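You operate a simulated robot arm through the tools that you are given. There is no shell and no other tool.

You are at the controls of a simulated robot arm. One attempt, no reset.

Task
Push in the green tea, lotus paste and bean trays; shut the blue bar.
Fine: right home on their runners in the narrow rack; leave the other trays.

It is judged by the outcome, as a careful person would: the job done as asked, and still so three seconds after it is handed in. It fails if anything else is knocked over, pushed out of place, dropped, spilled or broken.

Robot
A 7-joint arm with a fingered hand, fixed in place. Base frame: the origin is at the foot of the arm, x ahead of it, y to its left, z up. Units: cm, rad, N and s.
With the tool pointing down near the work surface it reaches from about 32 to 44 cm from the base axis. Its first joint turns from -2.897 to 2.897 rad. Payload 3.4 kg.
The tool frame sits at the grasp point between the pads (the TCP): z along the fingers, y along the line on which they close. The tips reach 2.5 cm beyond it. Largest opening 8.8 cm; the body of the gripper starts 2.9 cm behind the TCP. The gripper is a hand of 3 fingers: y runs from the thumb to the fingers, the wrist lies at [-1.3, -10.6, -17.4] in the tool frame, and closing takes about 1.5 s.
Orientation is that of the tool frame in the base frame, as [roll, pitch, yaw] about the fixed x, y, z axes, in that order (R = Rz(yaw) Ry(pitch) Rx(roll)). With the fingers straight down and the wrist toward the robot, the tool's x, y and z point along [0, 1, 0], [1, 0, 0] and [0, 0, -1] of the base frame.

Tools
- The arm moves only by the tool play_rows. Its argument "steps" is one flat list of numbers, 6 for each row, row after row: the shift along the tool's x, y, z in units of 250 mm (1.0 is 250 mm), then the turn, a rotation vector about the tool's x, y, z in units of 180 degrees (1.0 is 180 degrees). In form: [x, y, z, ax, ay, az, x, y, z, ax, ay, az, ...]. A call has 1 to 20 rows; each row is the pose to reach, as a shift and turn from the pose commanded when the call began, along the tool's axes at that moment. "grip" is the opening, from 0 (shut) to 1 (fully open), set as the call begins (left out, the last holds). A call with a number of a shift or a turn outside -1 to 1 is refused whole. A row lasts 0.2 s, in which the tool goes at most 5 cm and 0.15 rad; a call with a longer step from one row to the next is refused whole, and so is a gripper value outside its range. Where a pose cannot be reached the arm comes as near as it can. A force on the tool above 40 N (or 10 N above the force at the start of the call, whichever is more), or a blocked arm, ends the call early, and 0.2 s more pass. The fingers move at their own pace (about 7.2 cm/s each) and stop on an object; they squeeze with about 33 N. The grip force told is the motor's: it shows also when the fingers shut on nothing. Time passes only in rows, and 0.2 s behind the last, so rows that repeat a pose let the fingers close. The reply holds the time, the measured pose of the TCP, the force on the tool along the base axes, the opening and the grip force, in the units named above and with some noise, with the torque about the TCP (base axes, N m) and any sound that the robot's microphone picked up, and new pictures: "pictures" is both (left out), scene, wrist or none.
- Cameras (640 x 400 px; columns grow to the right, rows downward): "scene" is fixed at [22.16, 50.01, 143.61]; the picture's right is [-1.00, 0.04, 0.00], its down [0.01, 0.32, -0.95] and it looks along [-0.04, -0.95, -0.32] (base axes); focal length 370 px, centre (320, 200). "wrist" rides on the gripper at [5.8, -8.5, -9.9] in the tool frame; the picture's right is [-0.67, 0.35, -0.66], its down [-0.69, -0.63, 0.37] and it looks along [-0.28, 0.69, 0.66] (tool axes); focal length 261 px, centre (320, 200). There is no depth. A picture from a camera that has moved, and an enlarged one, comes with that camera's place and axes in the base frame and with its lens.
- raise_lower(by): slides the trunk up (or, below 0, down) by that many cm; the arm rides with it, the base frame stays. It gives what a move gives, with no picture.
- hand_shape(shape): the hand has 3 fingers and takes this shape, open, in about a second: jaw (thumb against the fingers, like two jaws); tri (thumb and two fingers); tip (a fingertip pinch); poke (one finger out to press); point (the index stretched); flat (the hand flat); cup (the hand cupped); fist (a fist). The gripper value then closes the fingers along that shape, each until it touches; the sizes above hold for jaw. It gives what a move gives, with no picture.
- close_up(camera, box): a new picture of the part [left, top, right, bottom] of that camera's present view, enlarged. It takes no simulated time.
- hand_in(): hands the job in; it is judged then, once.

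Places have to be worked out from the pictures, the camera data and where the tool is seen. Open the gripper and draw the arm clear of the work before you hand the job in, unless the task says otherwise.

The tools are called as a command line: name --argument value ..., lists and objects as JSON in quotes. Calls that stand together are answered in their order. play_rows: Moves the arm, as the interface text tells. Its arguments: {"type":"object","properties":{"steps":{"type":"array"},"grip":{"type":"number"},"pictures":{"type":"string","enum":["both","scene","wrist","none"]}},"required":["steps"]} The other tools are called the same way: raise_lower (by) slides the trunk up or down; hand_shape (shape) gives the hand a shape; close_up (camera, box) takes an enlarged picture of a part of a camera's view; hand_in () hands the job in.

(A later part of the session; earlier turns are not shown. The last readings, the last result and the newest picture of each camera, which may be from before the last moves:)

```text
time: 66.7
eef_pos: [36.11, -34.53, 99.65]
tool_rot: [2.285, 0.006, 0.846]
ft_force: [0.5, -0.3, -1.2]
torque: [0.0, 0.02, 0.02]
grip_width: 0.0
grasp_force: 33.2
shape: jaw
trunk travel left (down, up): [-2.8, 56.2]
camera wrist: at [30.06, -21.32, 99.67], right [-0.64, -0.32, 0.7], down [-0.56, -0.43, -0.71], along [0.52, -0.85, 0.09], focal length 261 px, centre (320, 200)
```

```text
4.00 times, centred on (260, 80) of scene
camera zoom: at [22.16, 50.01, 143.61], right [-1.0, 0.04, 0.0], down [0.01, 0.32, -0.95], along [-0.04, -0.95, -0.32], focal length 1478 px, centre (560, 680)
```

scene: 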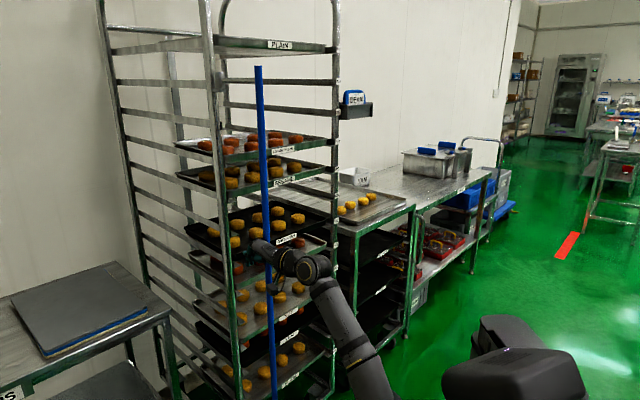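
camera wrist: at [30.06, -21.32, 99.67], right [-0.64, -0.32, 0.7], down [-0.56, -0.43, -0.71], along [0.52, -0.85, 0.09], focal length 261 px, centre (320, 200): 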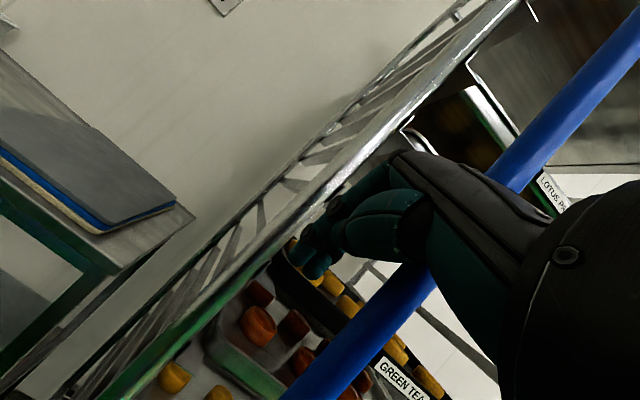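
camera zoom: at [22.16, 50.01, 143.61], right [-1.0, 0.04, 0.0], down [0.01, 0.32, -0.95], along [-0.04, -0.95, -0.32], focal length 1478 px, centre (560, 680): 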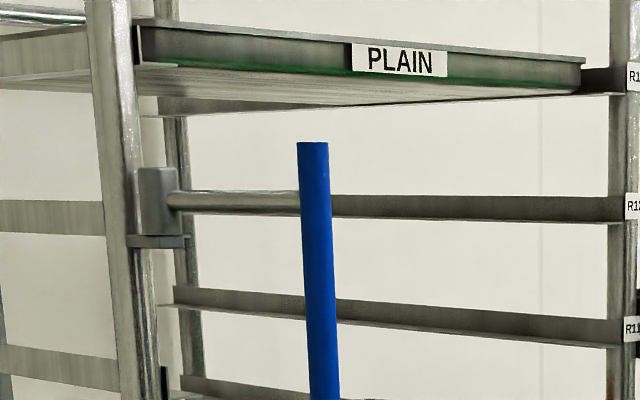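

The bar is following smoothly and is now about 13° past straight-out. I'll continue the sweep to bring it to about 50°.

play_rows --steps '[-0.053, 0.002, 0.002, 0, -0.0064, 0.0055, -0.106, 0.004, 0.004, 0, -0.0128, 0.0111, -0.158, 0.006, 0.007, 0, -0.0191, 0.0166, -0.211, 0.008, 0.009, 0, -0.0255, 0.0222, -0.264, 0.009, 0.011, 0, -0.0319, 0.0277]'

close_up --camera "scene" --box '[180, 30, 340, 130]'

```text
time: 67.9
eef_pos: [32.48, -39.43, 99.61]
tool_rot: [2.289, 0.006, 0.722]
ft_force: [20.3, 2.9, 2.0]
torque: [-0.08, 0.67, 0.15]
grip_width: 0.0
grasp_force: 33.3
shape: jaw
trunk travel left (down, up): [-2.8, 56.2]
camera wrist: at [28.11, -25.68, 99.72], right [-0.67, -0.24, 0.7], down [-0.61, -0.35, -0.71], along [0.41, -0.91, 0.09], focal length 261 px, centre (320, 200)
```

scene: 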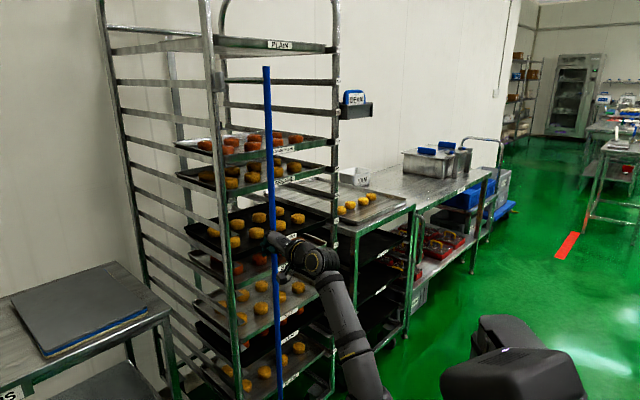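
wrist: 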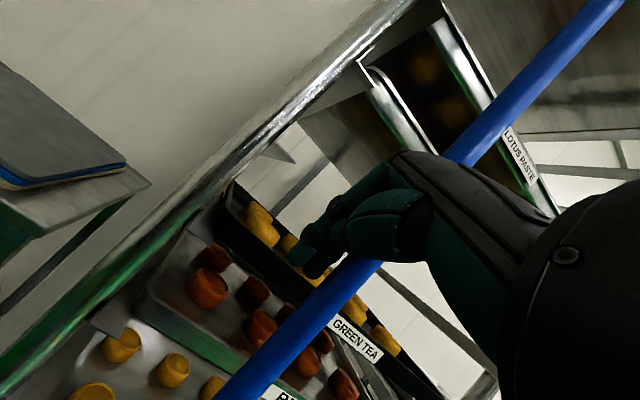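

```text
4.00 times, centred on (260, 80) of scene
camera zoom: at [22.16, 50.01, 143.61], right [-1.0, 0.04, 0.0], down [0.01, 0.32, -0.95], along [-0.04, -0.95, -0.32], focal length 1478 px, centre (560, 680)
```

zoom: 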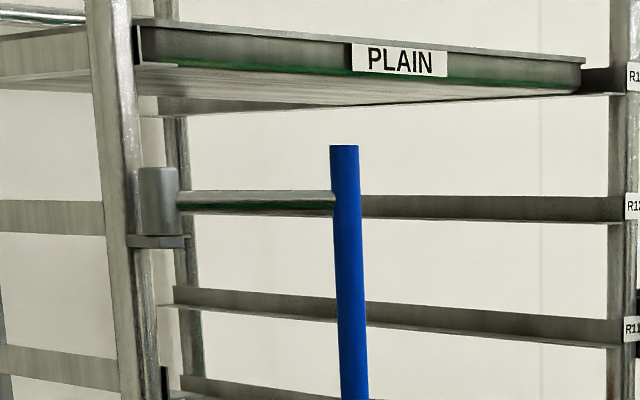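

The bar is now about 55° round and the sideways push is starting to jam (about 20 N). I'll unload, back off in front of the bar, and line up to push it straight in with the fingertips.

play_rows --steps '[0.08, -0.003, -0.004, 0, 0, 0, 0.072, -0.082, -0.094, 0, 0, 0, 0.065, -0.161, -0.184, 0, 0, 0, 0.057, -0.24, -0.274, 0, 0, 0, -0.063, -0.235, -0.269, 0, 0, 0, -0.194, -0.229, -0.262, 0, 0, 0]'

close_up --camera "scene" --box '[180, 30, 340, 130]'

close_up --camera "scene" --box '[180, 200, 380, 325]'

```text
time: 69.3
eef_pos: [22.64, -36.19, 99.65]
tool_rot: [2.286, 0.006, 0.715]
ft_force: [0.0, -0.4, -0.2]
torque: [0.02, -0.01, 0.02]
grip_width: 0.0
grasp_force: 32.9
shape: jaw
trunk travel left (down, up): [-2.8, 56.2]
camera wrist: at [18.4, -22.44, 99.71], right [-0.68, -0.23, 0.7], down [-0.61, -0.35, -0.71], along [0.41, -0.91, 0.09], focal length 261 px, centre (320, 200)
```

scene: 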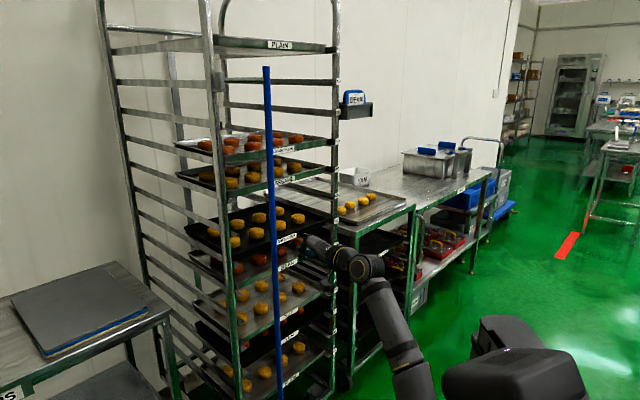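
wrist: 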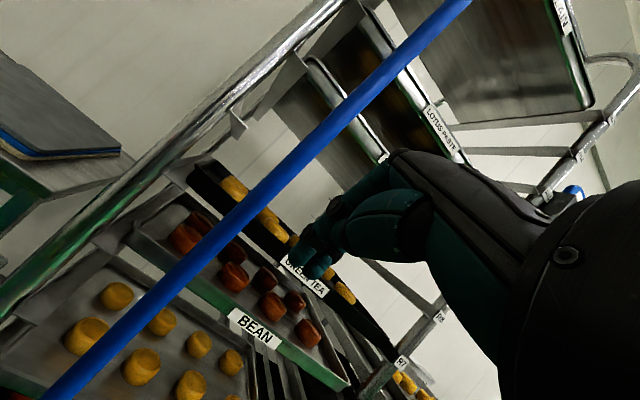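

```text
4.00 times, centred on (260, 80) of scene
camera zoom: at [22.16, 50.01, 143.61], right [-1.0, 0.04, 0.0], down [0.01, 0.32, -0.95], along [-0.04, -0.95, -0.32], focal length 1478 px, centre (560, 680)
```

zoom: 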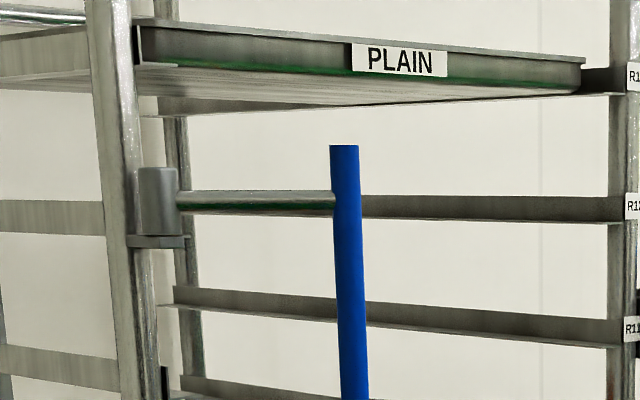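

```text
3.20 times, centred on (280, 262) of scene
camera zoom: at [22.16, 50.01, 143.61], right [-1.0, 0.04, 0.0], down [0.01, 0.32, -0.95], along [-0.04, -0.95, -0.32], focal length 1182 px, centre (448, 0)
```

zoom: 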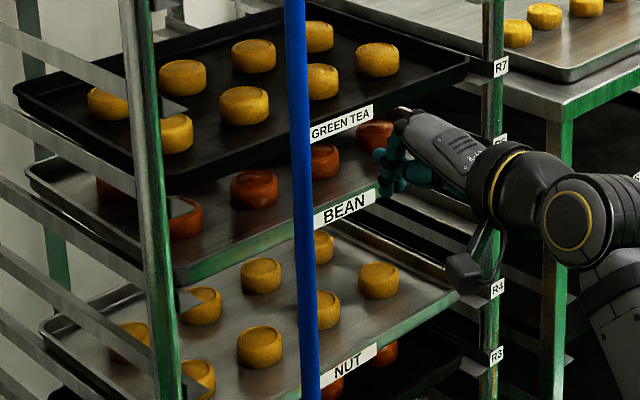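

Triangulated again, the bar is at (30.6,-40.4), about 51° round, and its pivot is near (41.4,-39.2). Shut, it should sit at about u=-9.3, n=-57. I'll move 1.5 cm sideways to centre on it and push in with the fingertips.

play_rows --steps '[0.0341, 0.0379, 0.0436, 0, 0, 0, 0.0683, 0.0757, 0.0872, 0, 0, 0, 0.0725, 0.115, 0.1323, 0, 0, 0, 0.0753, 0.1411, 0.1625, 0, 0, 0, 0.0781, 0.1673, 0.1926, 0, 0, 0, 0.081, 0.1935, 0.2227, 0, 0, 0, 0.0838, 0.2196, 0.2528, 0, 0, 0, 0.0866, 0.2458, 0.2829, 0, 0, 0]'

close_up --camera "scene" --box '[180, 30, 340, 130]'

close_up --camera "scene" --box '[180, 200, 380, 325]'

```text
time: 71.1
eef_pos: [29.68, -42.18, 99.74]
tool_rot: [2.283, 0.003, 0.703]
ft_force: [-37.0, -13.9, 0.3]
torque: [0.19, -0.14, -0.37]
grip_width: 0.01
grasp_force: 33.1
shape: jaw
trunk travel left (down, up): [-2.8, 56.2]
camera wrist: at [25.5, -28.48, 99.71], right [-0.68, -0.23, 0.69], down [-0.61, -0.34, -0.71], along [0.4, -0.91, 0.09], focal length 261 px, centre (320, 200)
```

scene: 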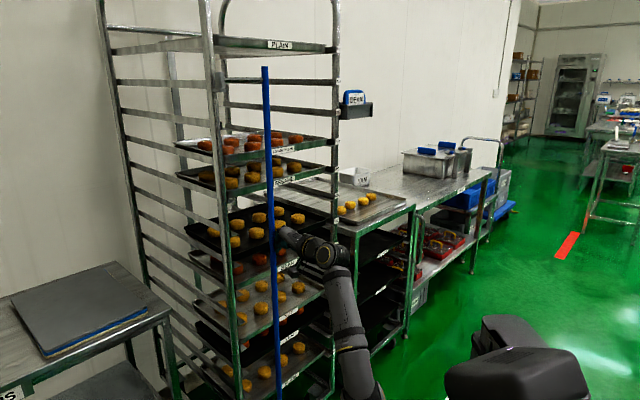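
wrist: 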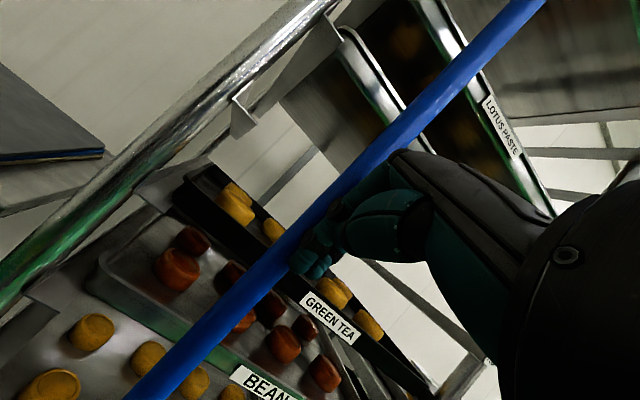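

```text
4.00 times, centred on (260, 80) of scene
camera zoom: at [22.16, 50.01, 143.61], right [-1.0, 0.04, 0.0], down [0.01, 0.32, -0.95], along [-0.04, -0.95, -0.32], focal length 1478 px, centre (560, 680)
```

zoom: 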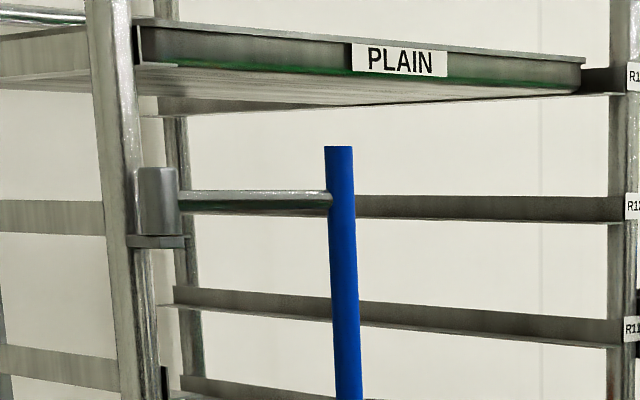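

```text
3.20 times, centred on (280, 262) of scene
camera zoom: at [22.16, 50.01, 143.61], right [-1.0, 0.04, 0.0], down [0.01, 0.32, -0.95], along [-0.04, -0.95, -0.32], focal length 1182 px, centre (448, 0)
```

zoom: 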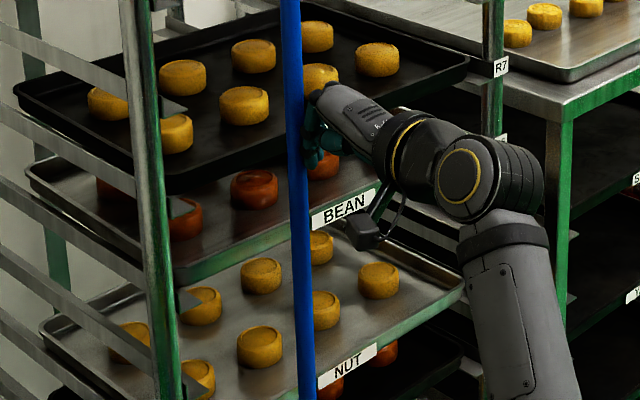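

The fingertip slid to the outer side of the bar and is pressing it towards its pivot, so it wedged at about 37 N. I'll back off straight out, move 2.5 cm to the left, and re-measure.

play_rows --steps '[-0.02, -0.03, -0.034, 0, 0, 0, -0.02, -0.0785, -0.0904, 0, 0, 0, -0.0169, -0.157, -0.1807, 0, 0, 0, 0.03, -0.159, -0.183, 0, 0, 0, 0.08, -0.161, -0.185, 0, 0, 0]'

close_up --camera "scene" --box '[180, 30, 340, 130]'

close_up --camera "scene" --box '[180, 200, 380, 325]'

```text
time: 72.3
eef_pos: [27.96, -35.8, 99.65]
tool_rot: [2.286, 0.007, 0.715]
ft_force: [-0.8, 0.3, -0.5]
torque: [0.0, 0.0, 0.01]
grip_width: 0.02
grasp_force: 33.0
shape: jaw
trunk travel left (down, up): [-2.8, 56.2]
camera wrist: at [23.71, -22.04, 99.66], right [-0.68, -0.23, 0.7], down [-0.61, -0.35, -0.71], along [0.41, -0.91, 0.09], focal length 261 px, centre (320, 200)
```

scene: 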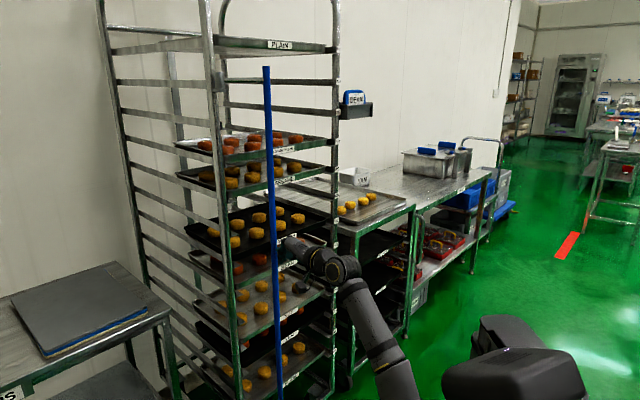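
wrist: 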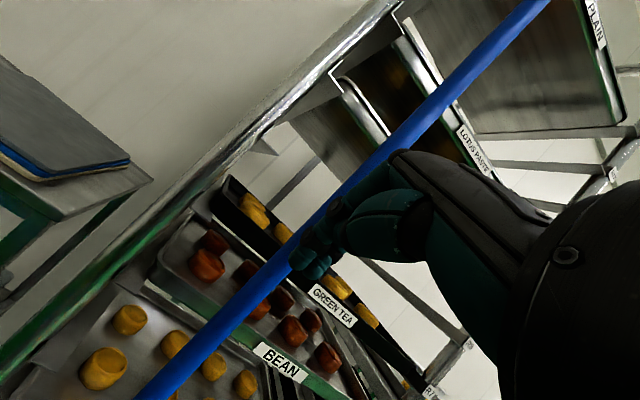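

```text
4.00 times, centred on (260, 80) of scene
camera zoom: at [22.16, 50.01, 143.61], right [-1.0, 0.04, 0.0], down [0.01, 0.32, -0.95], along [-0.04, -0.95, -0.32], focal length 1478 px, centre (560, 680)
```

zoom: 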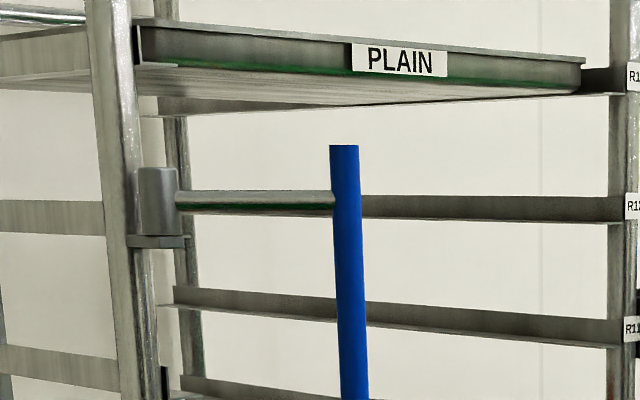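

```text
3.20 times, centred on (280, 262) of scene
camera zoom: at [22.16, 50.01, 143.61], right [-1.0, 0.04, 0.0], down [0.01, 0.32, -0.95], along [-0.04, -0.95, -0.32], focal length 1182 px, centre (448, 0)
```

zoom: 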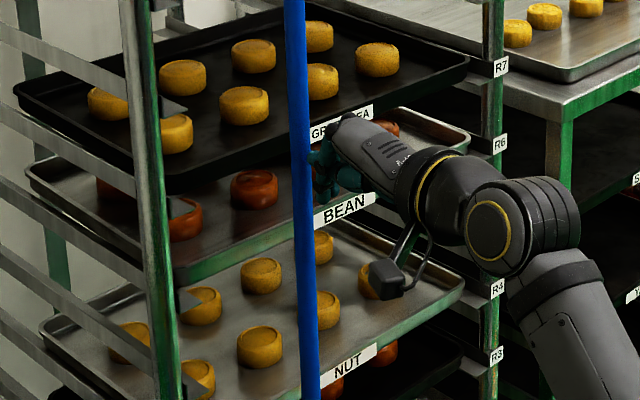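

The bar sprang back and is still at about 51° (30.6,-40.3). My fingertip is now slightly on its trailing side, which is the right place. I'll push along the swing arc instead of straight in, and check partway.

play_rows --steps '[0.009, 0.0285, 0.033, 0, 0, 0, 0.018, 0.057, 0.066, 0, 0, 0, -0.004, 0.074, 0.085, 0, 0, 0, -0.026, 0.091, 0.104, 0, 0, 0, -0.047, 0.1115, 0.128, 0, 0, 0, -0.068, 0.132, 0.152, 0, 0, 0]'

close_up --camera "scene" --box '[180, 30, 340, 130]'

close_up --camera "scene" --box '[180, 200, 380, 325]'

```text
time: 73.7
eef_pos: [29.91, -40.99, 99.54]
tool_rot: [2.286, 0.007, 0.713]
ft_force: [0.0, 0.0, -0.5]
torque: [0.02, -0.01, 0.0]
grip_width: 0.0
grasp_force: 32.4
shape: jaw
trunk travel left (down, up): [-2.8, 56.2]
camera wrist: at [25.7, -27.15, 99.67], right [-0.68, -0.23, 0.7], down [-0.61, -0.35, -0.71], along [0.41, -0.91, 0.09], focal length 261 px, centre (320, 200)
```

scene: 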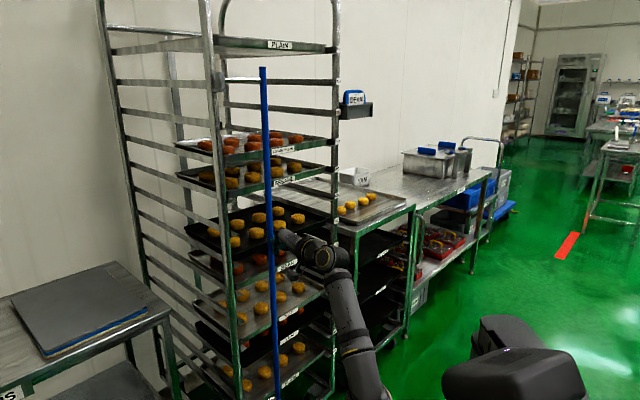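
wrist: 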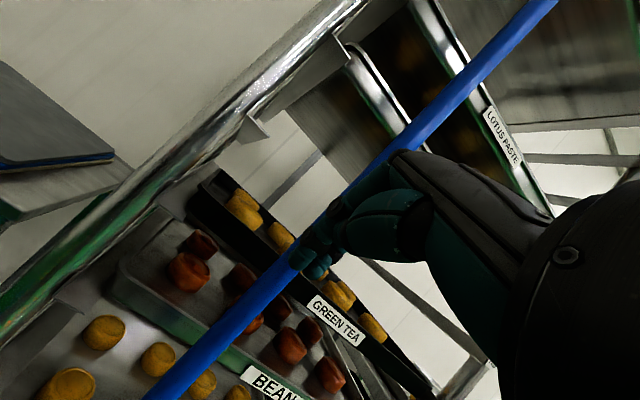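

```text
4.00 times, centred on (260, 80) of scene
camera zoom: at [22.16, 50.01, 143.61], right [-1.0, 0.04, 0.0], down [0.01, 0.32, -0.95], along [-0.04, -0.95, -0.32], focal length 1478 px, centre (560, 680)
```

zoom: 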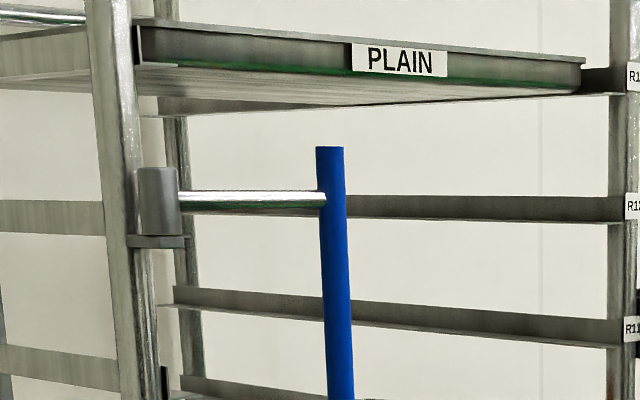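

```text
3.20 times, centred on (280, 262) of scene
camera zoom: at [22.16, 50.01, 143.61], right [-1.0, 0.04, 0.0], down [0.01, 0.32, -0.95], along [-0.04, -0.95, -0.32], focal length 1182 px, centre (448, 0)
```

zoom: 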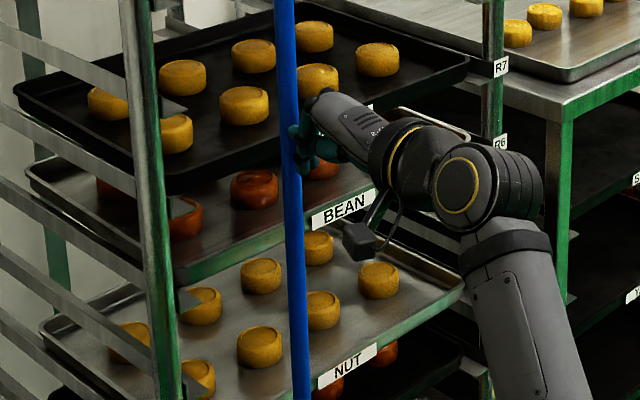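

The bar is now swinging in freely, at about 76° and on the closing side. I'll continue along the arc to bring it fully shut.

play_rows --steps '[-0.016, 0.0225, 0.026, 0, 0, 0, -0.032, 0.045, 0.052, 0, 0, 0, -0.041, 0.07, 0.081, 0, 0, 0, -0.049, 0.094, 0.109, 0, 0, 0, -0.051, 0.118, 0.136, 0, 0, 0, -0.051, 0.118, 0.136, 0, 0, 0]'

close_up --camera "scene" --box '[180, 30, 340, 130]'

close_up --camera "scene" --box '[180, 200, 380, 325]'

```text
time: 75.1
eef_pos: [31.28, -44.86, 99.07]
tool_rot: [2.283, 0.006, 0.706]
ft_force: [-24.7, 0.9, 3.6]
torque: [-0.13, -0.27, -0.42]
grip_width: 0.02
grasp_force: 33.0
shape: jaw
out of reach, approached as far as the arm can: row 5, 6
trunk travel left (down, up): [-2.8, 56.2]
camera wrist: at [27.12, -31.15, 99.07], right [-0.68, -0.23, 0.7], down [-0.61, -0.35, -0.71], along [0.4, -0.91, 0.1], focal length 261 px, centre (320, 200)
```

scene: 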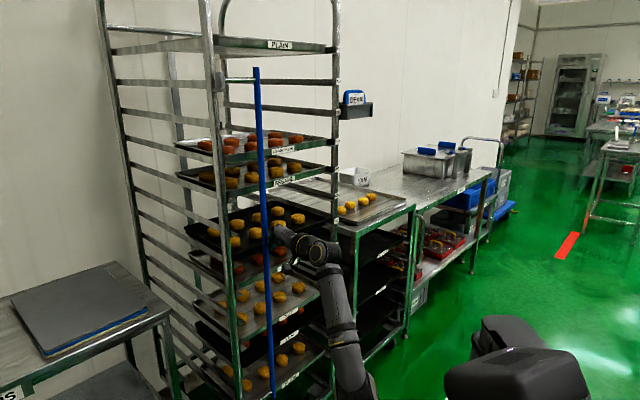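
wrist: 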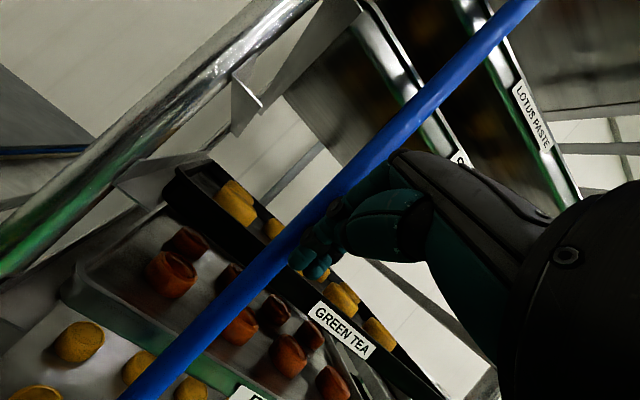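

```text
4.00 times, centred on (260, 80) of scene
camera zoom: at [22.16, 50.01, 143.61], right [-1.0, 0.04, 0.0], down [0.01, 0.32, -0.95], along [-0.04, -0.95, -0.32], focal length 1478 px, centre (560, 680)
```

zoom: 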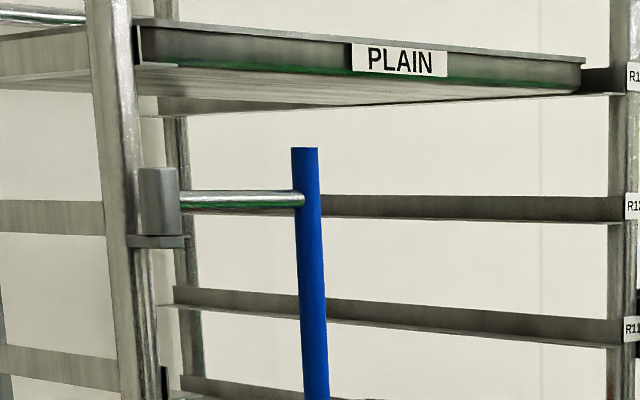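

```text
3.20 times, centred on (280, 262) of scene
camera zoom: at [22.16, 50.01, 143.61], right [-1.0, 0.04, 0.0], down [0.01, 0.32, -0.95], along [-0.04, -0.95, -0.32], focal length 1182 px, centre (448, 0)
```

zoom: 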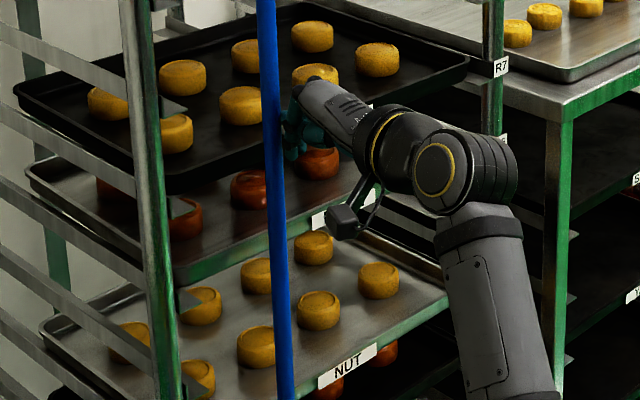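

Resistance rose to about 18 N along the push direction, with the bar at roughly 90–95° across the tray fronts, so it looks to be at its stop. I'll withdraw the hand straight out and see whether it stays.

play_rows --steps '[-0.003, -0.0262, -0.0301, 0, 0, 0, -0.0056, -0.0523, -0.0602, 0, 0, 0, -0.0113, -0.1047, -0.1205, 0, 0, 0, -0.0169, -0.157, -0.1807, 0, 0, 0, -0.0225, -0.2094, -0.241, 0, 0, 0, -0.0282, -0.2617, -0.3012, 0, 0, 0]'

close_up --camera "scene" --box '[180, 30, 340, 130]'

close_up --camera "scene" --box '[180, 200, 380, 325]'

close_up --camera "wrist" --box '[0, 0, 640, 400]'

```text
time: 76.5
eef_pos: [24.68, -37.83, 98.8]
tool_rot: [2.286, 0.007, 0.713]
ft_force: [0.1, -0.4, 0.1]
torque: [-0.01, 0.01, -0.03]
grip_width: 0.0
grasp_force: 33.2
shape: jaw
trunk travel left (down, up): [-2.8, 56.2]
camera wrist: at [20.53, -24.08, 98.86], right [-0.68, -0.23, 0.7], down [-0.61, -0.35, -0.71], along [0.41, -0.91, 0.09], focal length 261 px, centre (320, 200)
```

scene: 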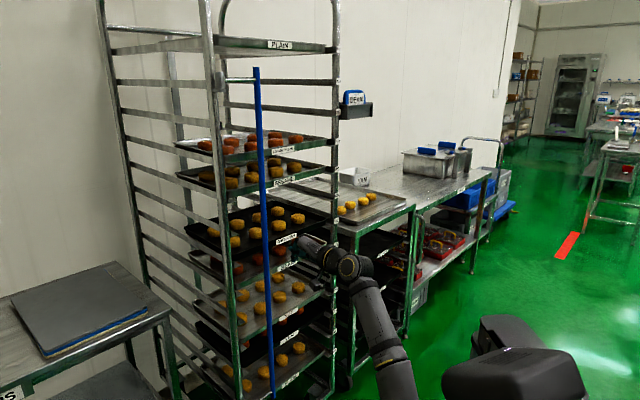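
wrist: 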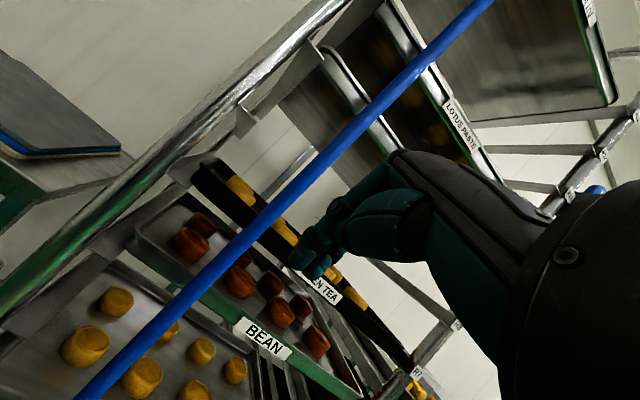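

```text
4.00 times, centred on (260, 80) of scene
camera zoom: at [22.16, 50.01, 143.61], right [-1.0, 0.04, 0.0], down [0.01, 0.32, -0.95], along [-0.04, -0.95, -0.32], focal length 1478 px, centre (560, 680)
```

zoom: 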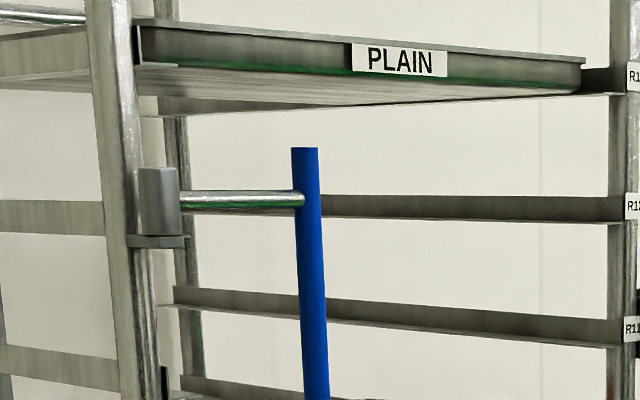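

```text
3.20 times, centred on (280, 262) of scene
camera zoom: at [22.16, 50.01, 143.61], right [-1.0, 0.04, 0.0], down [0.01, 0.32, -0.95], along [-0.04, -0.95, -0.32], focal length 1182 px, centre (448, 0)
```

zoom: 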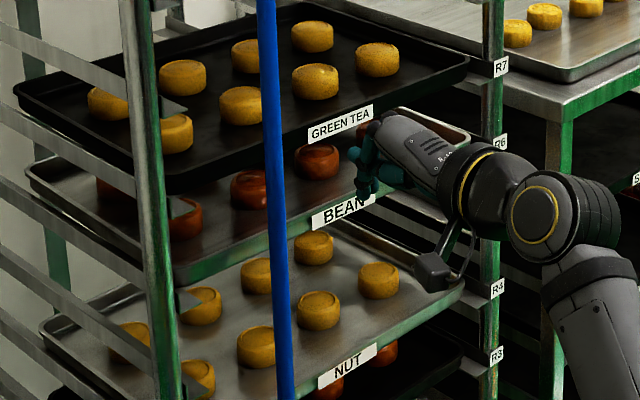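

```text
1.00 times, centred on (320, 200) of wrist (not enlarged: the box is as wide or as high as the picture)
camera zoom: at [20.53, -24.08, 98.86], right [-0.68, -0.23, 0.7], down [-0.61, -0.35, -0.71], along [0.41, -0.91, 0.09], focal length 261 px, centre (320, 200)
```

zoom: 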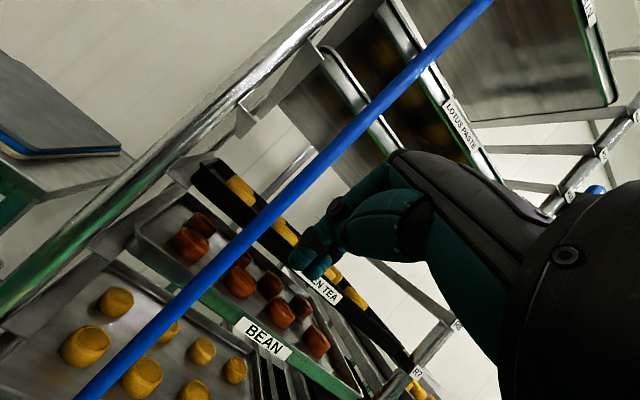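

The bar stayed put after I withdrew, at u≈-9.9, n≈-58, roughly parallel to the tray fronts. To confirm it's really at its stop and the hand wasn't just out of reach, I'll drop the hand 9 cm for more reach and press it again, squarely.

play_rows --steps '[0.008, -0.055, 0.071, 0, 0, 0, 0.016, -0.11, 0.142, 0, 0, 0, 0.025, -0.165, 0.213, 0, 0, 0, 0.033, -0.22, 0.284, 0, 0, 0]' --pictures "none"

play_rows --steps '[0.0028, 0.0262, 0.0301, 0, 0, 0, 0.0056, 0.0523, 0.0602, 0, 0, 0, 0.0085, 0.0785, 0.0904, 0, 0, 0, 0.0113, 0.1047, 0.1205, 0, 0, 0, 0.0141, 0.1309, 0.1506, 0, 0, 0, 0.0169, 0.157, 0.1807, 0, 0, 0, 0.0197, 0.1832, 0.2108, 0, 0, 0]'

close_up --camera "scene" --box '[180, 30, 340, 130]'

close_up --camera "scene" --box '[180, 200, 380, 325]'

```text
time: 77.5
eef_pos: [26.52, -38.77, 90.06]
tool_rot: [2.287, 0.007, 0.713]
ft_force: [0.7, -0.5, -0.7]
torque: [-0.01, 0.0, 0.0]
grip_width: 0.0
grasp_force: 33.8
shape: jaw
trunk travel left (down, up): [-2.8, 56.2]
```

```text
time: 79.1
eef_pos: [31.37, -43.58, 90.08]
tool_rot: [2.287, 0.007, 0.714]
ft_force: [0.2, 0.9, 1.0]
torque: [0.0, -0.02, 0.03]
grip_width: 0.0
grasp_force: 32.7
shape: jaw
trunk travel left (down, up): [-2.8, 56.2]
camera wrist: at [27.16, -29.9, 90.14], right [-0.68, -0.23, 0.7], down [-0.61, -0.35, -0.71], along [0.41, -0.91, 0.09], focal length 261 px, centre (320, 200)
```

scene: 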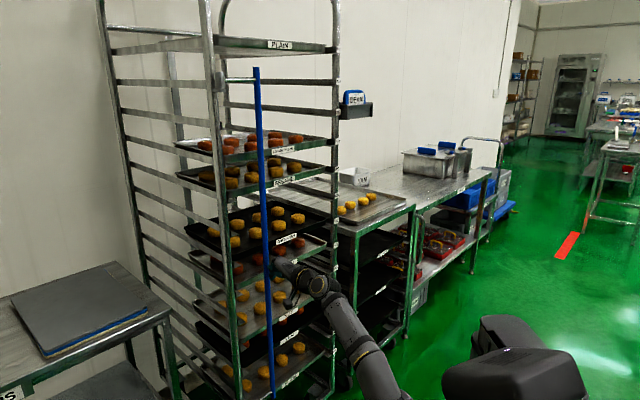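
wrist: 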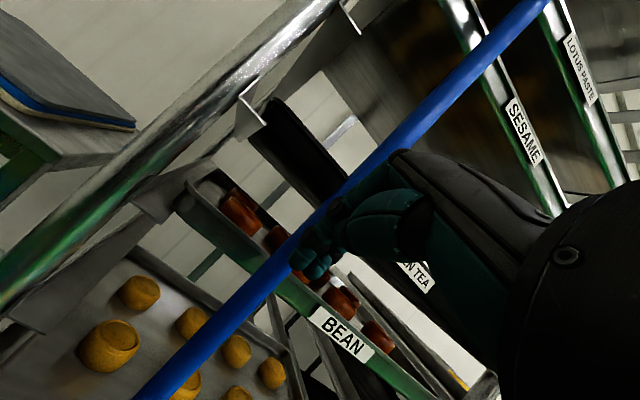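

```text
4.00 times, centred on (260, 80) of scene
camera zoom: at [22.16, 50.01, 143.61], right [-1.0, 0.04, 0.0], down [0.01, 0.32, -0.95], along [-0.04, -0.95, -0.32], focal length 1478 px, centre (560, 680)
```

zoom: 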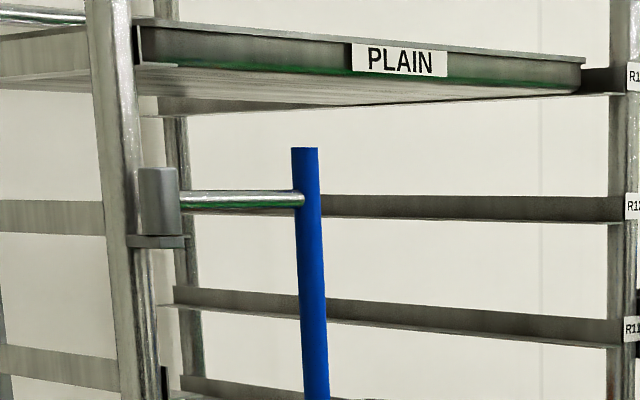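

```text
3.20 times, centred on (280, 262) of scene
camera zoom: at [22.16, 50.01, 143.61], right [-1.0, 0.04, 0.0], down [0.01, 0.32, -0.95], along [-0.04, -0.95, -0.32], focal length 1182 px, centre (448, 0)
```

zoom: 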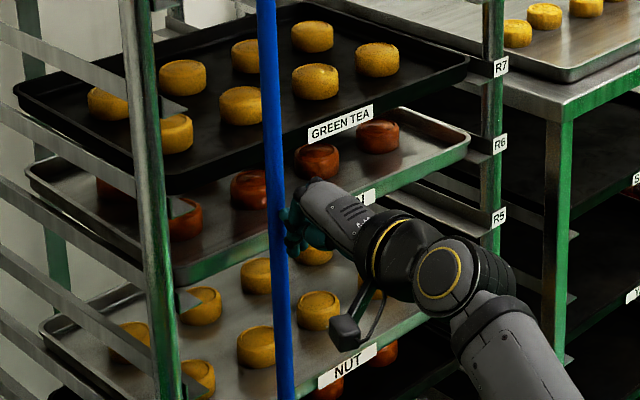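

No contact yet, and the bar hasn't moved. I'll press in half-centimetre steps and watch both the force and the bar.

play_rows --steps '[0.0014, 0.0131, 0.0151, 0, 0, 0, 0.0028, 0.0262, 0.0301, 0, 0, 0, 0.0042, 0.0393, 0.0452, 0, 0, 0, 0.0056, 0.0523, 0.0602, 0, 0, 0, 0.0056, 0.0523, 0.0602, 0, 0, 0]'

close_up --camera "scene" --box '[180, 30, 340, 130]'

close_up --camera "scene" --box '[220, 230, 320, 292]'

```text
time: 79.7
eef_pos: [31.63, -43.85, 90.54]
tool_rot: [2.277, 0.005, 0.714]
ft_force: [-22.8, 33.5, -4.4]
torque: [0.01, 0.05, -0.01]
grip_width: 0.01
grasp_force: 32.9
shape: jaw
trunk travel left (down, up): [-2.8, 56.2]
stopped in row 2: the force on the tool passed its limit at 45 N (the readings are from after the stop); the commanded pose is now the measured one
camera wrist: at [27.31, -30.07, 90.46], right [-0.68, -0.23, 0.69], down [-0.61, -0.35, -0.71], along [0.41, -0.91, 0.1], focal length 261 px, centre (320, 200)
```

scene: 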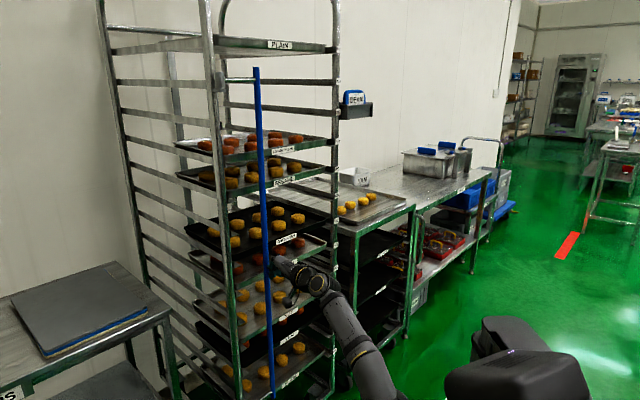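
wrist: 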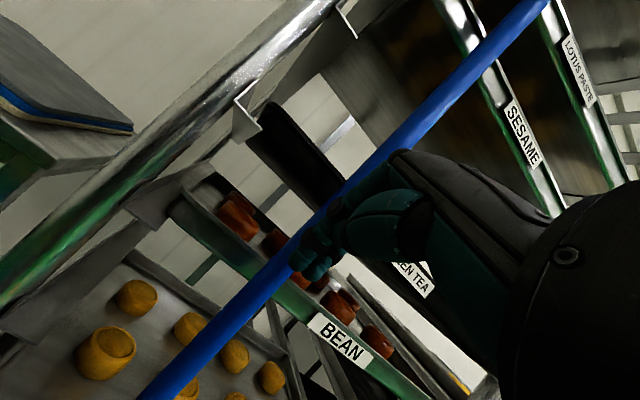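

```text
4.00 times, centred on (260, 80) of scene
camera zoom: at [22.16, 50.01, 143.61], right [-1.0, 0.04, 0.0], down [0.01, 0.32, -0.95], along [-0.04, -0.95, -0.32], focal length 1478 px, centre (560, 680)
```

zoom: 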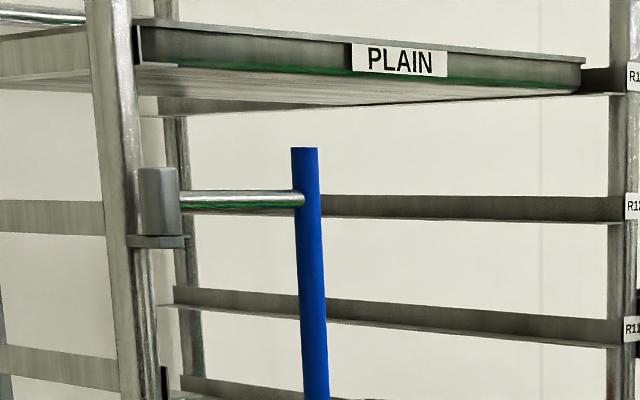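

```text
6.40 times, centred on (270, 261) of scene
camera zoom: at [22.16, 50.01, 143.61], right [-1.0, 0.04, 0.0], down [0.01, 0.32, -0.95], along [-0.04, -0.95, -0.32], focal length 2365 px, centre (640, -190)
```

zoom: 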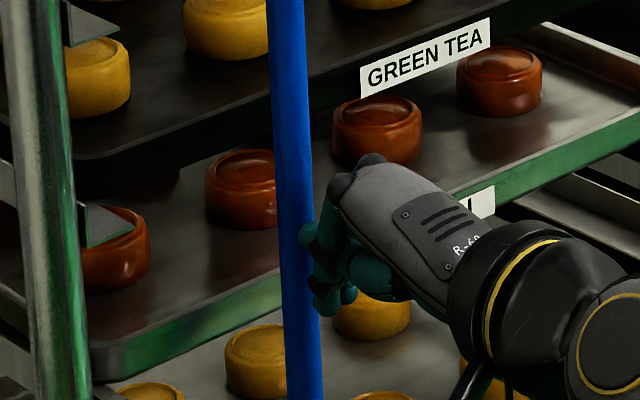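

It's a firm stop: 40 N straight against the push and the bar didn't move, so it's shut. I'll withdraw straight out and raise the hand clear.

play_rows --steps '[-0.0028, -0.0262, -0.0301, 0, 0, 0, -0.0085, -0.0785, -0.0904, 0, 0, 0, -0.0141, -0.1309, -0.1506, 0, 0, 0, -0.0197, -0.1832, -0.2108, 0, 0, 0, -0.0253, -0.2356, -0.271, 0, 0, 0, -0.031, -0.2079, -0.3869, 0, 0, 0, -0.034, -0.17, -0.47, 0, 0, 0, -0.037, -0.12, -0.57, 0, 0, 0]'

close_up --camera "scene" --box '[180, 110, 380, 235]'

close_up --camera "scene" --box '[180, 220, 380, 345]'

```text
time: 81.5
eef_pos: [22.86, -35.03, 97.37]
tool_rot: [2.286, 0.007, 0.712]
ft_force: [0.5, 0.5, 0.0]
torque: [0.02, 0.01, 0.01]
grip_width: 0.0
grasp_force: 32.7
shape: jaw
trunk travel left (down, up): [-2.8, 56.2]
camera wrist: at [18.54, -21.34, 97.39], right [-0.68, -0.23, 0.7], down [-0.61, -0.35, -0.71], along [0.41, -0.91, 0.09], focal length 261 px, centre (320, 200)
```

scene: 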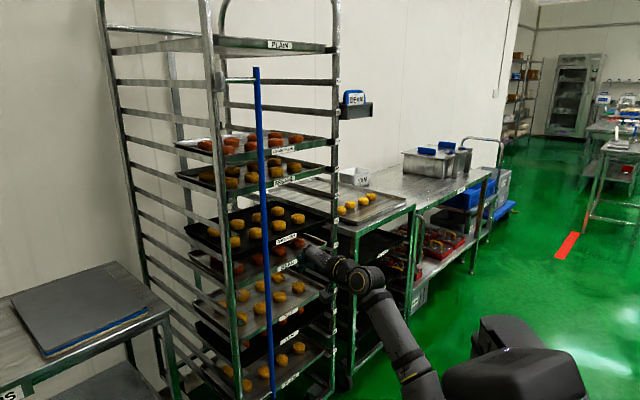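
wrist: 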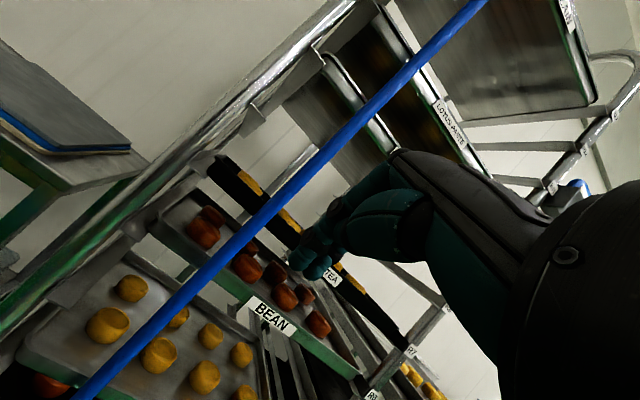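

```text
3.20 times, centred on (280, 172) of scene
camera zoom: at [22.16, 50.01, 143.61], right [-1.0, 0.04, 0.0], down [0.01, 0.32, -0.95], along [-0.04, -0.95, -0.32], focal length 1182 px, centre (448, 288)
```

zoom: 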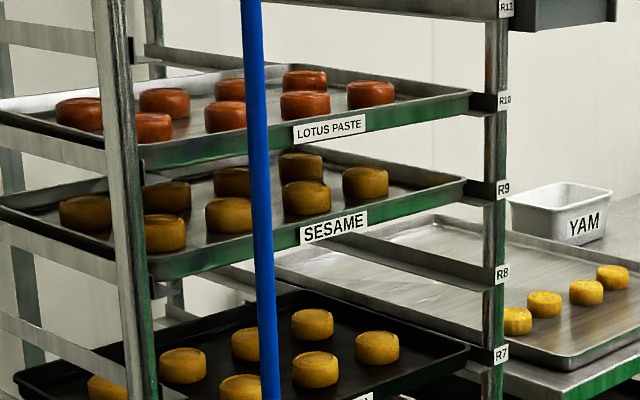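

```text
3.20 times, centred on (280, 282) of scene
camera zoom: at [22.16, 50.01, 143.61], right [-1.0, 0.04, 0.0], down [0.01, 0.32, -0.95], along [-0.04, -0.95, -0.32], focal length 1182 px, centre (448, -64)
```

zoom: 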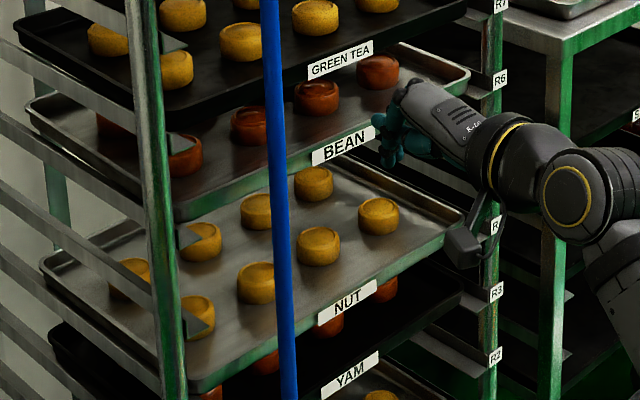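

The bar is shut and nothing is disturbed. But comparing front corners, the right ends of the three pushed trays sit about 0.5–1 cm further out than sesame and nut. I pushed a little left of centre, so they're slightly skewed. I'll square each one with a gentle push to the right of centre, well away from the bar, starting by raising the trunk to improve reach.

raise_lower --by 11.5

play_rows --steps '[-0.0959, -0.039, 0.0704, -0.003, -0.0044, 0.0039, -0.1918, -0.078, 0.1408, -0.006, -0.0089, 0.0077, -0.2877, -0.117, 0.2112, -0.009, -0.0133, 0.0116, -0.3836, -0.156, 0.2816, -0.012, -0.0178, 0.0154, -0.4795, -0.195, 0.352, -0.015, -0.0222, 0.0193, -0.5754, -0.234, 0.4224, -0.018, -0.0266, 0.0232, -0.6713, -0.273, 0.4928, -0.021, -0.0311, 0.027, -0.7672, -0.312, 0.5632, -0.024, -0.0355, 0.0309, -0.8631, -0.351, 0.6336, -0.027, -0.04, 0.0347, -0.959, -0.39, 0.704, -0.03, -0.0444, 0.0386]'

close_up --camera "scene" --box '[230, 210, 390, 310]'

```text
time: 83.0
eef_pos: [22.82, -35.15, 108.85]
tool_rot: [2.285, 0.005, 0.712]
ft_force: [-0.1, -0.1, 0.8]
torque: [-0.03, 0.01, 0.02]
grip_width: 0.0
grasp_force: 32.9
shape: jaw
trunk travel left (down, up): [-14.3, 44.7]
```

```text
time: 84.7
eef_pos: [17.42, -49.88, 94.98]
tool_rot: [2.281, 0.166, 0.575]
ft_force: [0.8, 0.5, 0.4]
torque: [0.02, 0.0, 0.0]
grip_width: 0.0
grasp_force: 33.4
shape: jaw
trunk travel left (down, up): [-14.3, 44.7]
stopped in row 8: the arm was blocked; the commanded pose is now the measured one
camera wrist: at [15.07, -35.62, 94.0], right [-0.61, -0.07, 0.79], down [-0.74, -0.32, -0.59], along [0.3, -0.94, 0.14], focal length 261 px, centre (320, 200)
```

scene: 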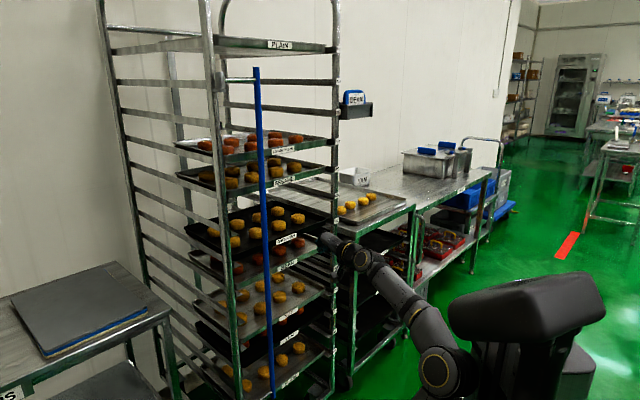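
wrist: 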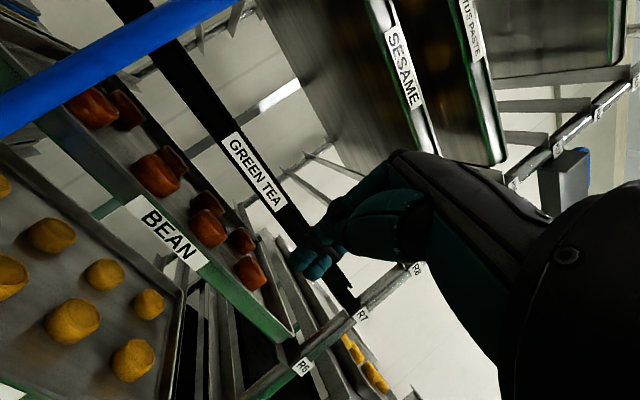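

```text
4.00 times, centred on (310, 260) of scene
camera zoom: at [22.16, 50.01, 143.61], right [-1.0, 0.04, 0.0], down [0.01, 0.32, -0.95], along [-0.04, -0.95, -0.32], focal length 1478 px, centre (360, -40)
```

zoom: 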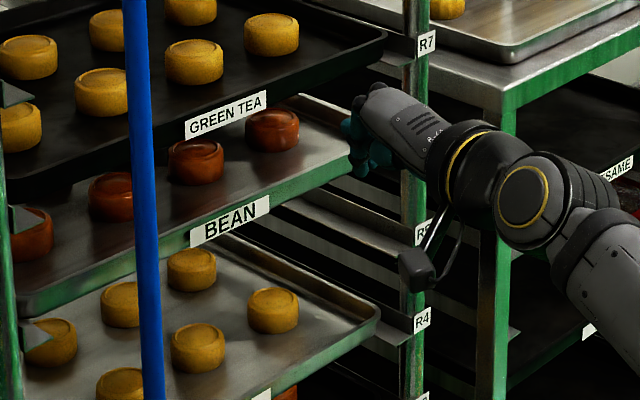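

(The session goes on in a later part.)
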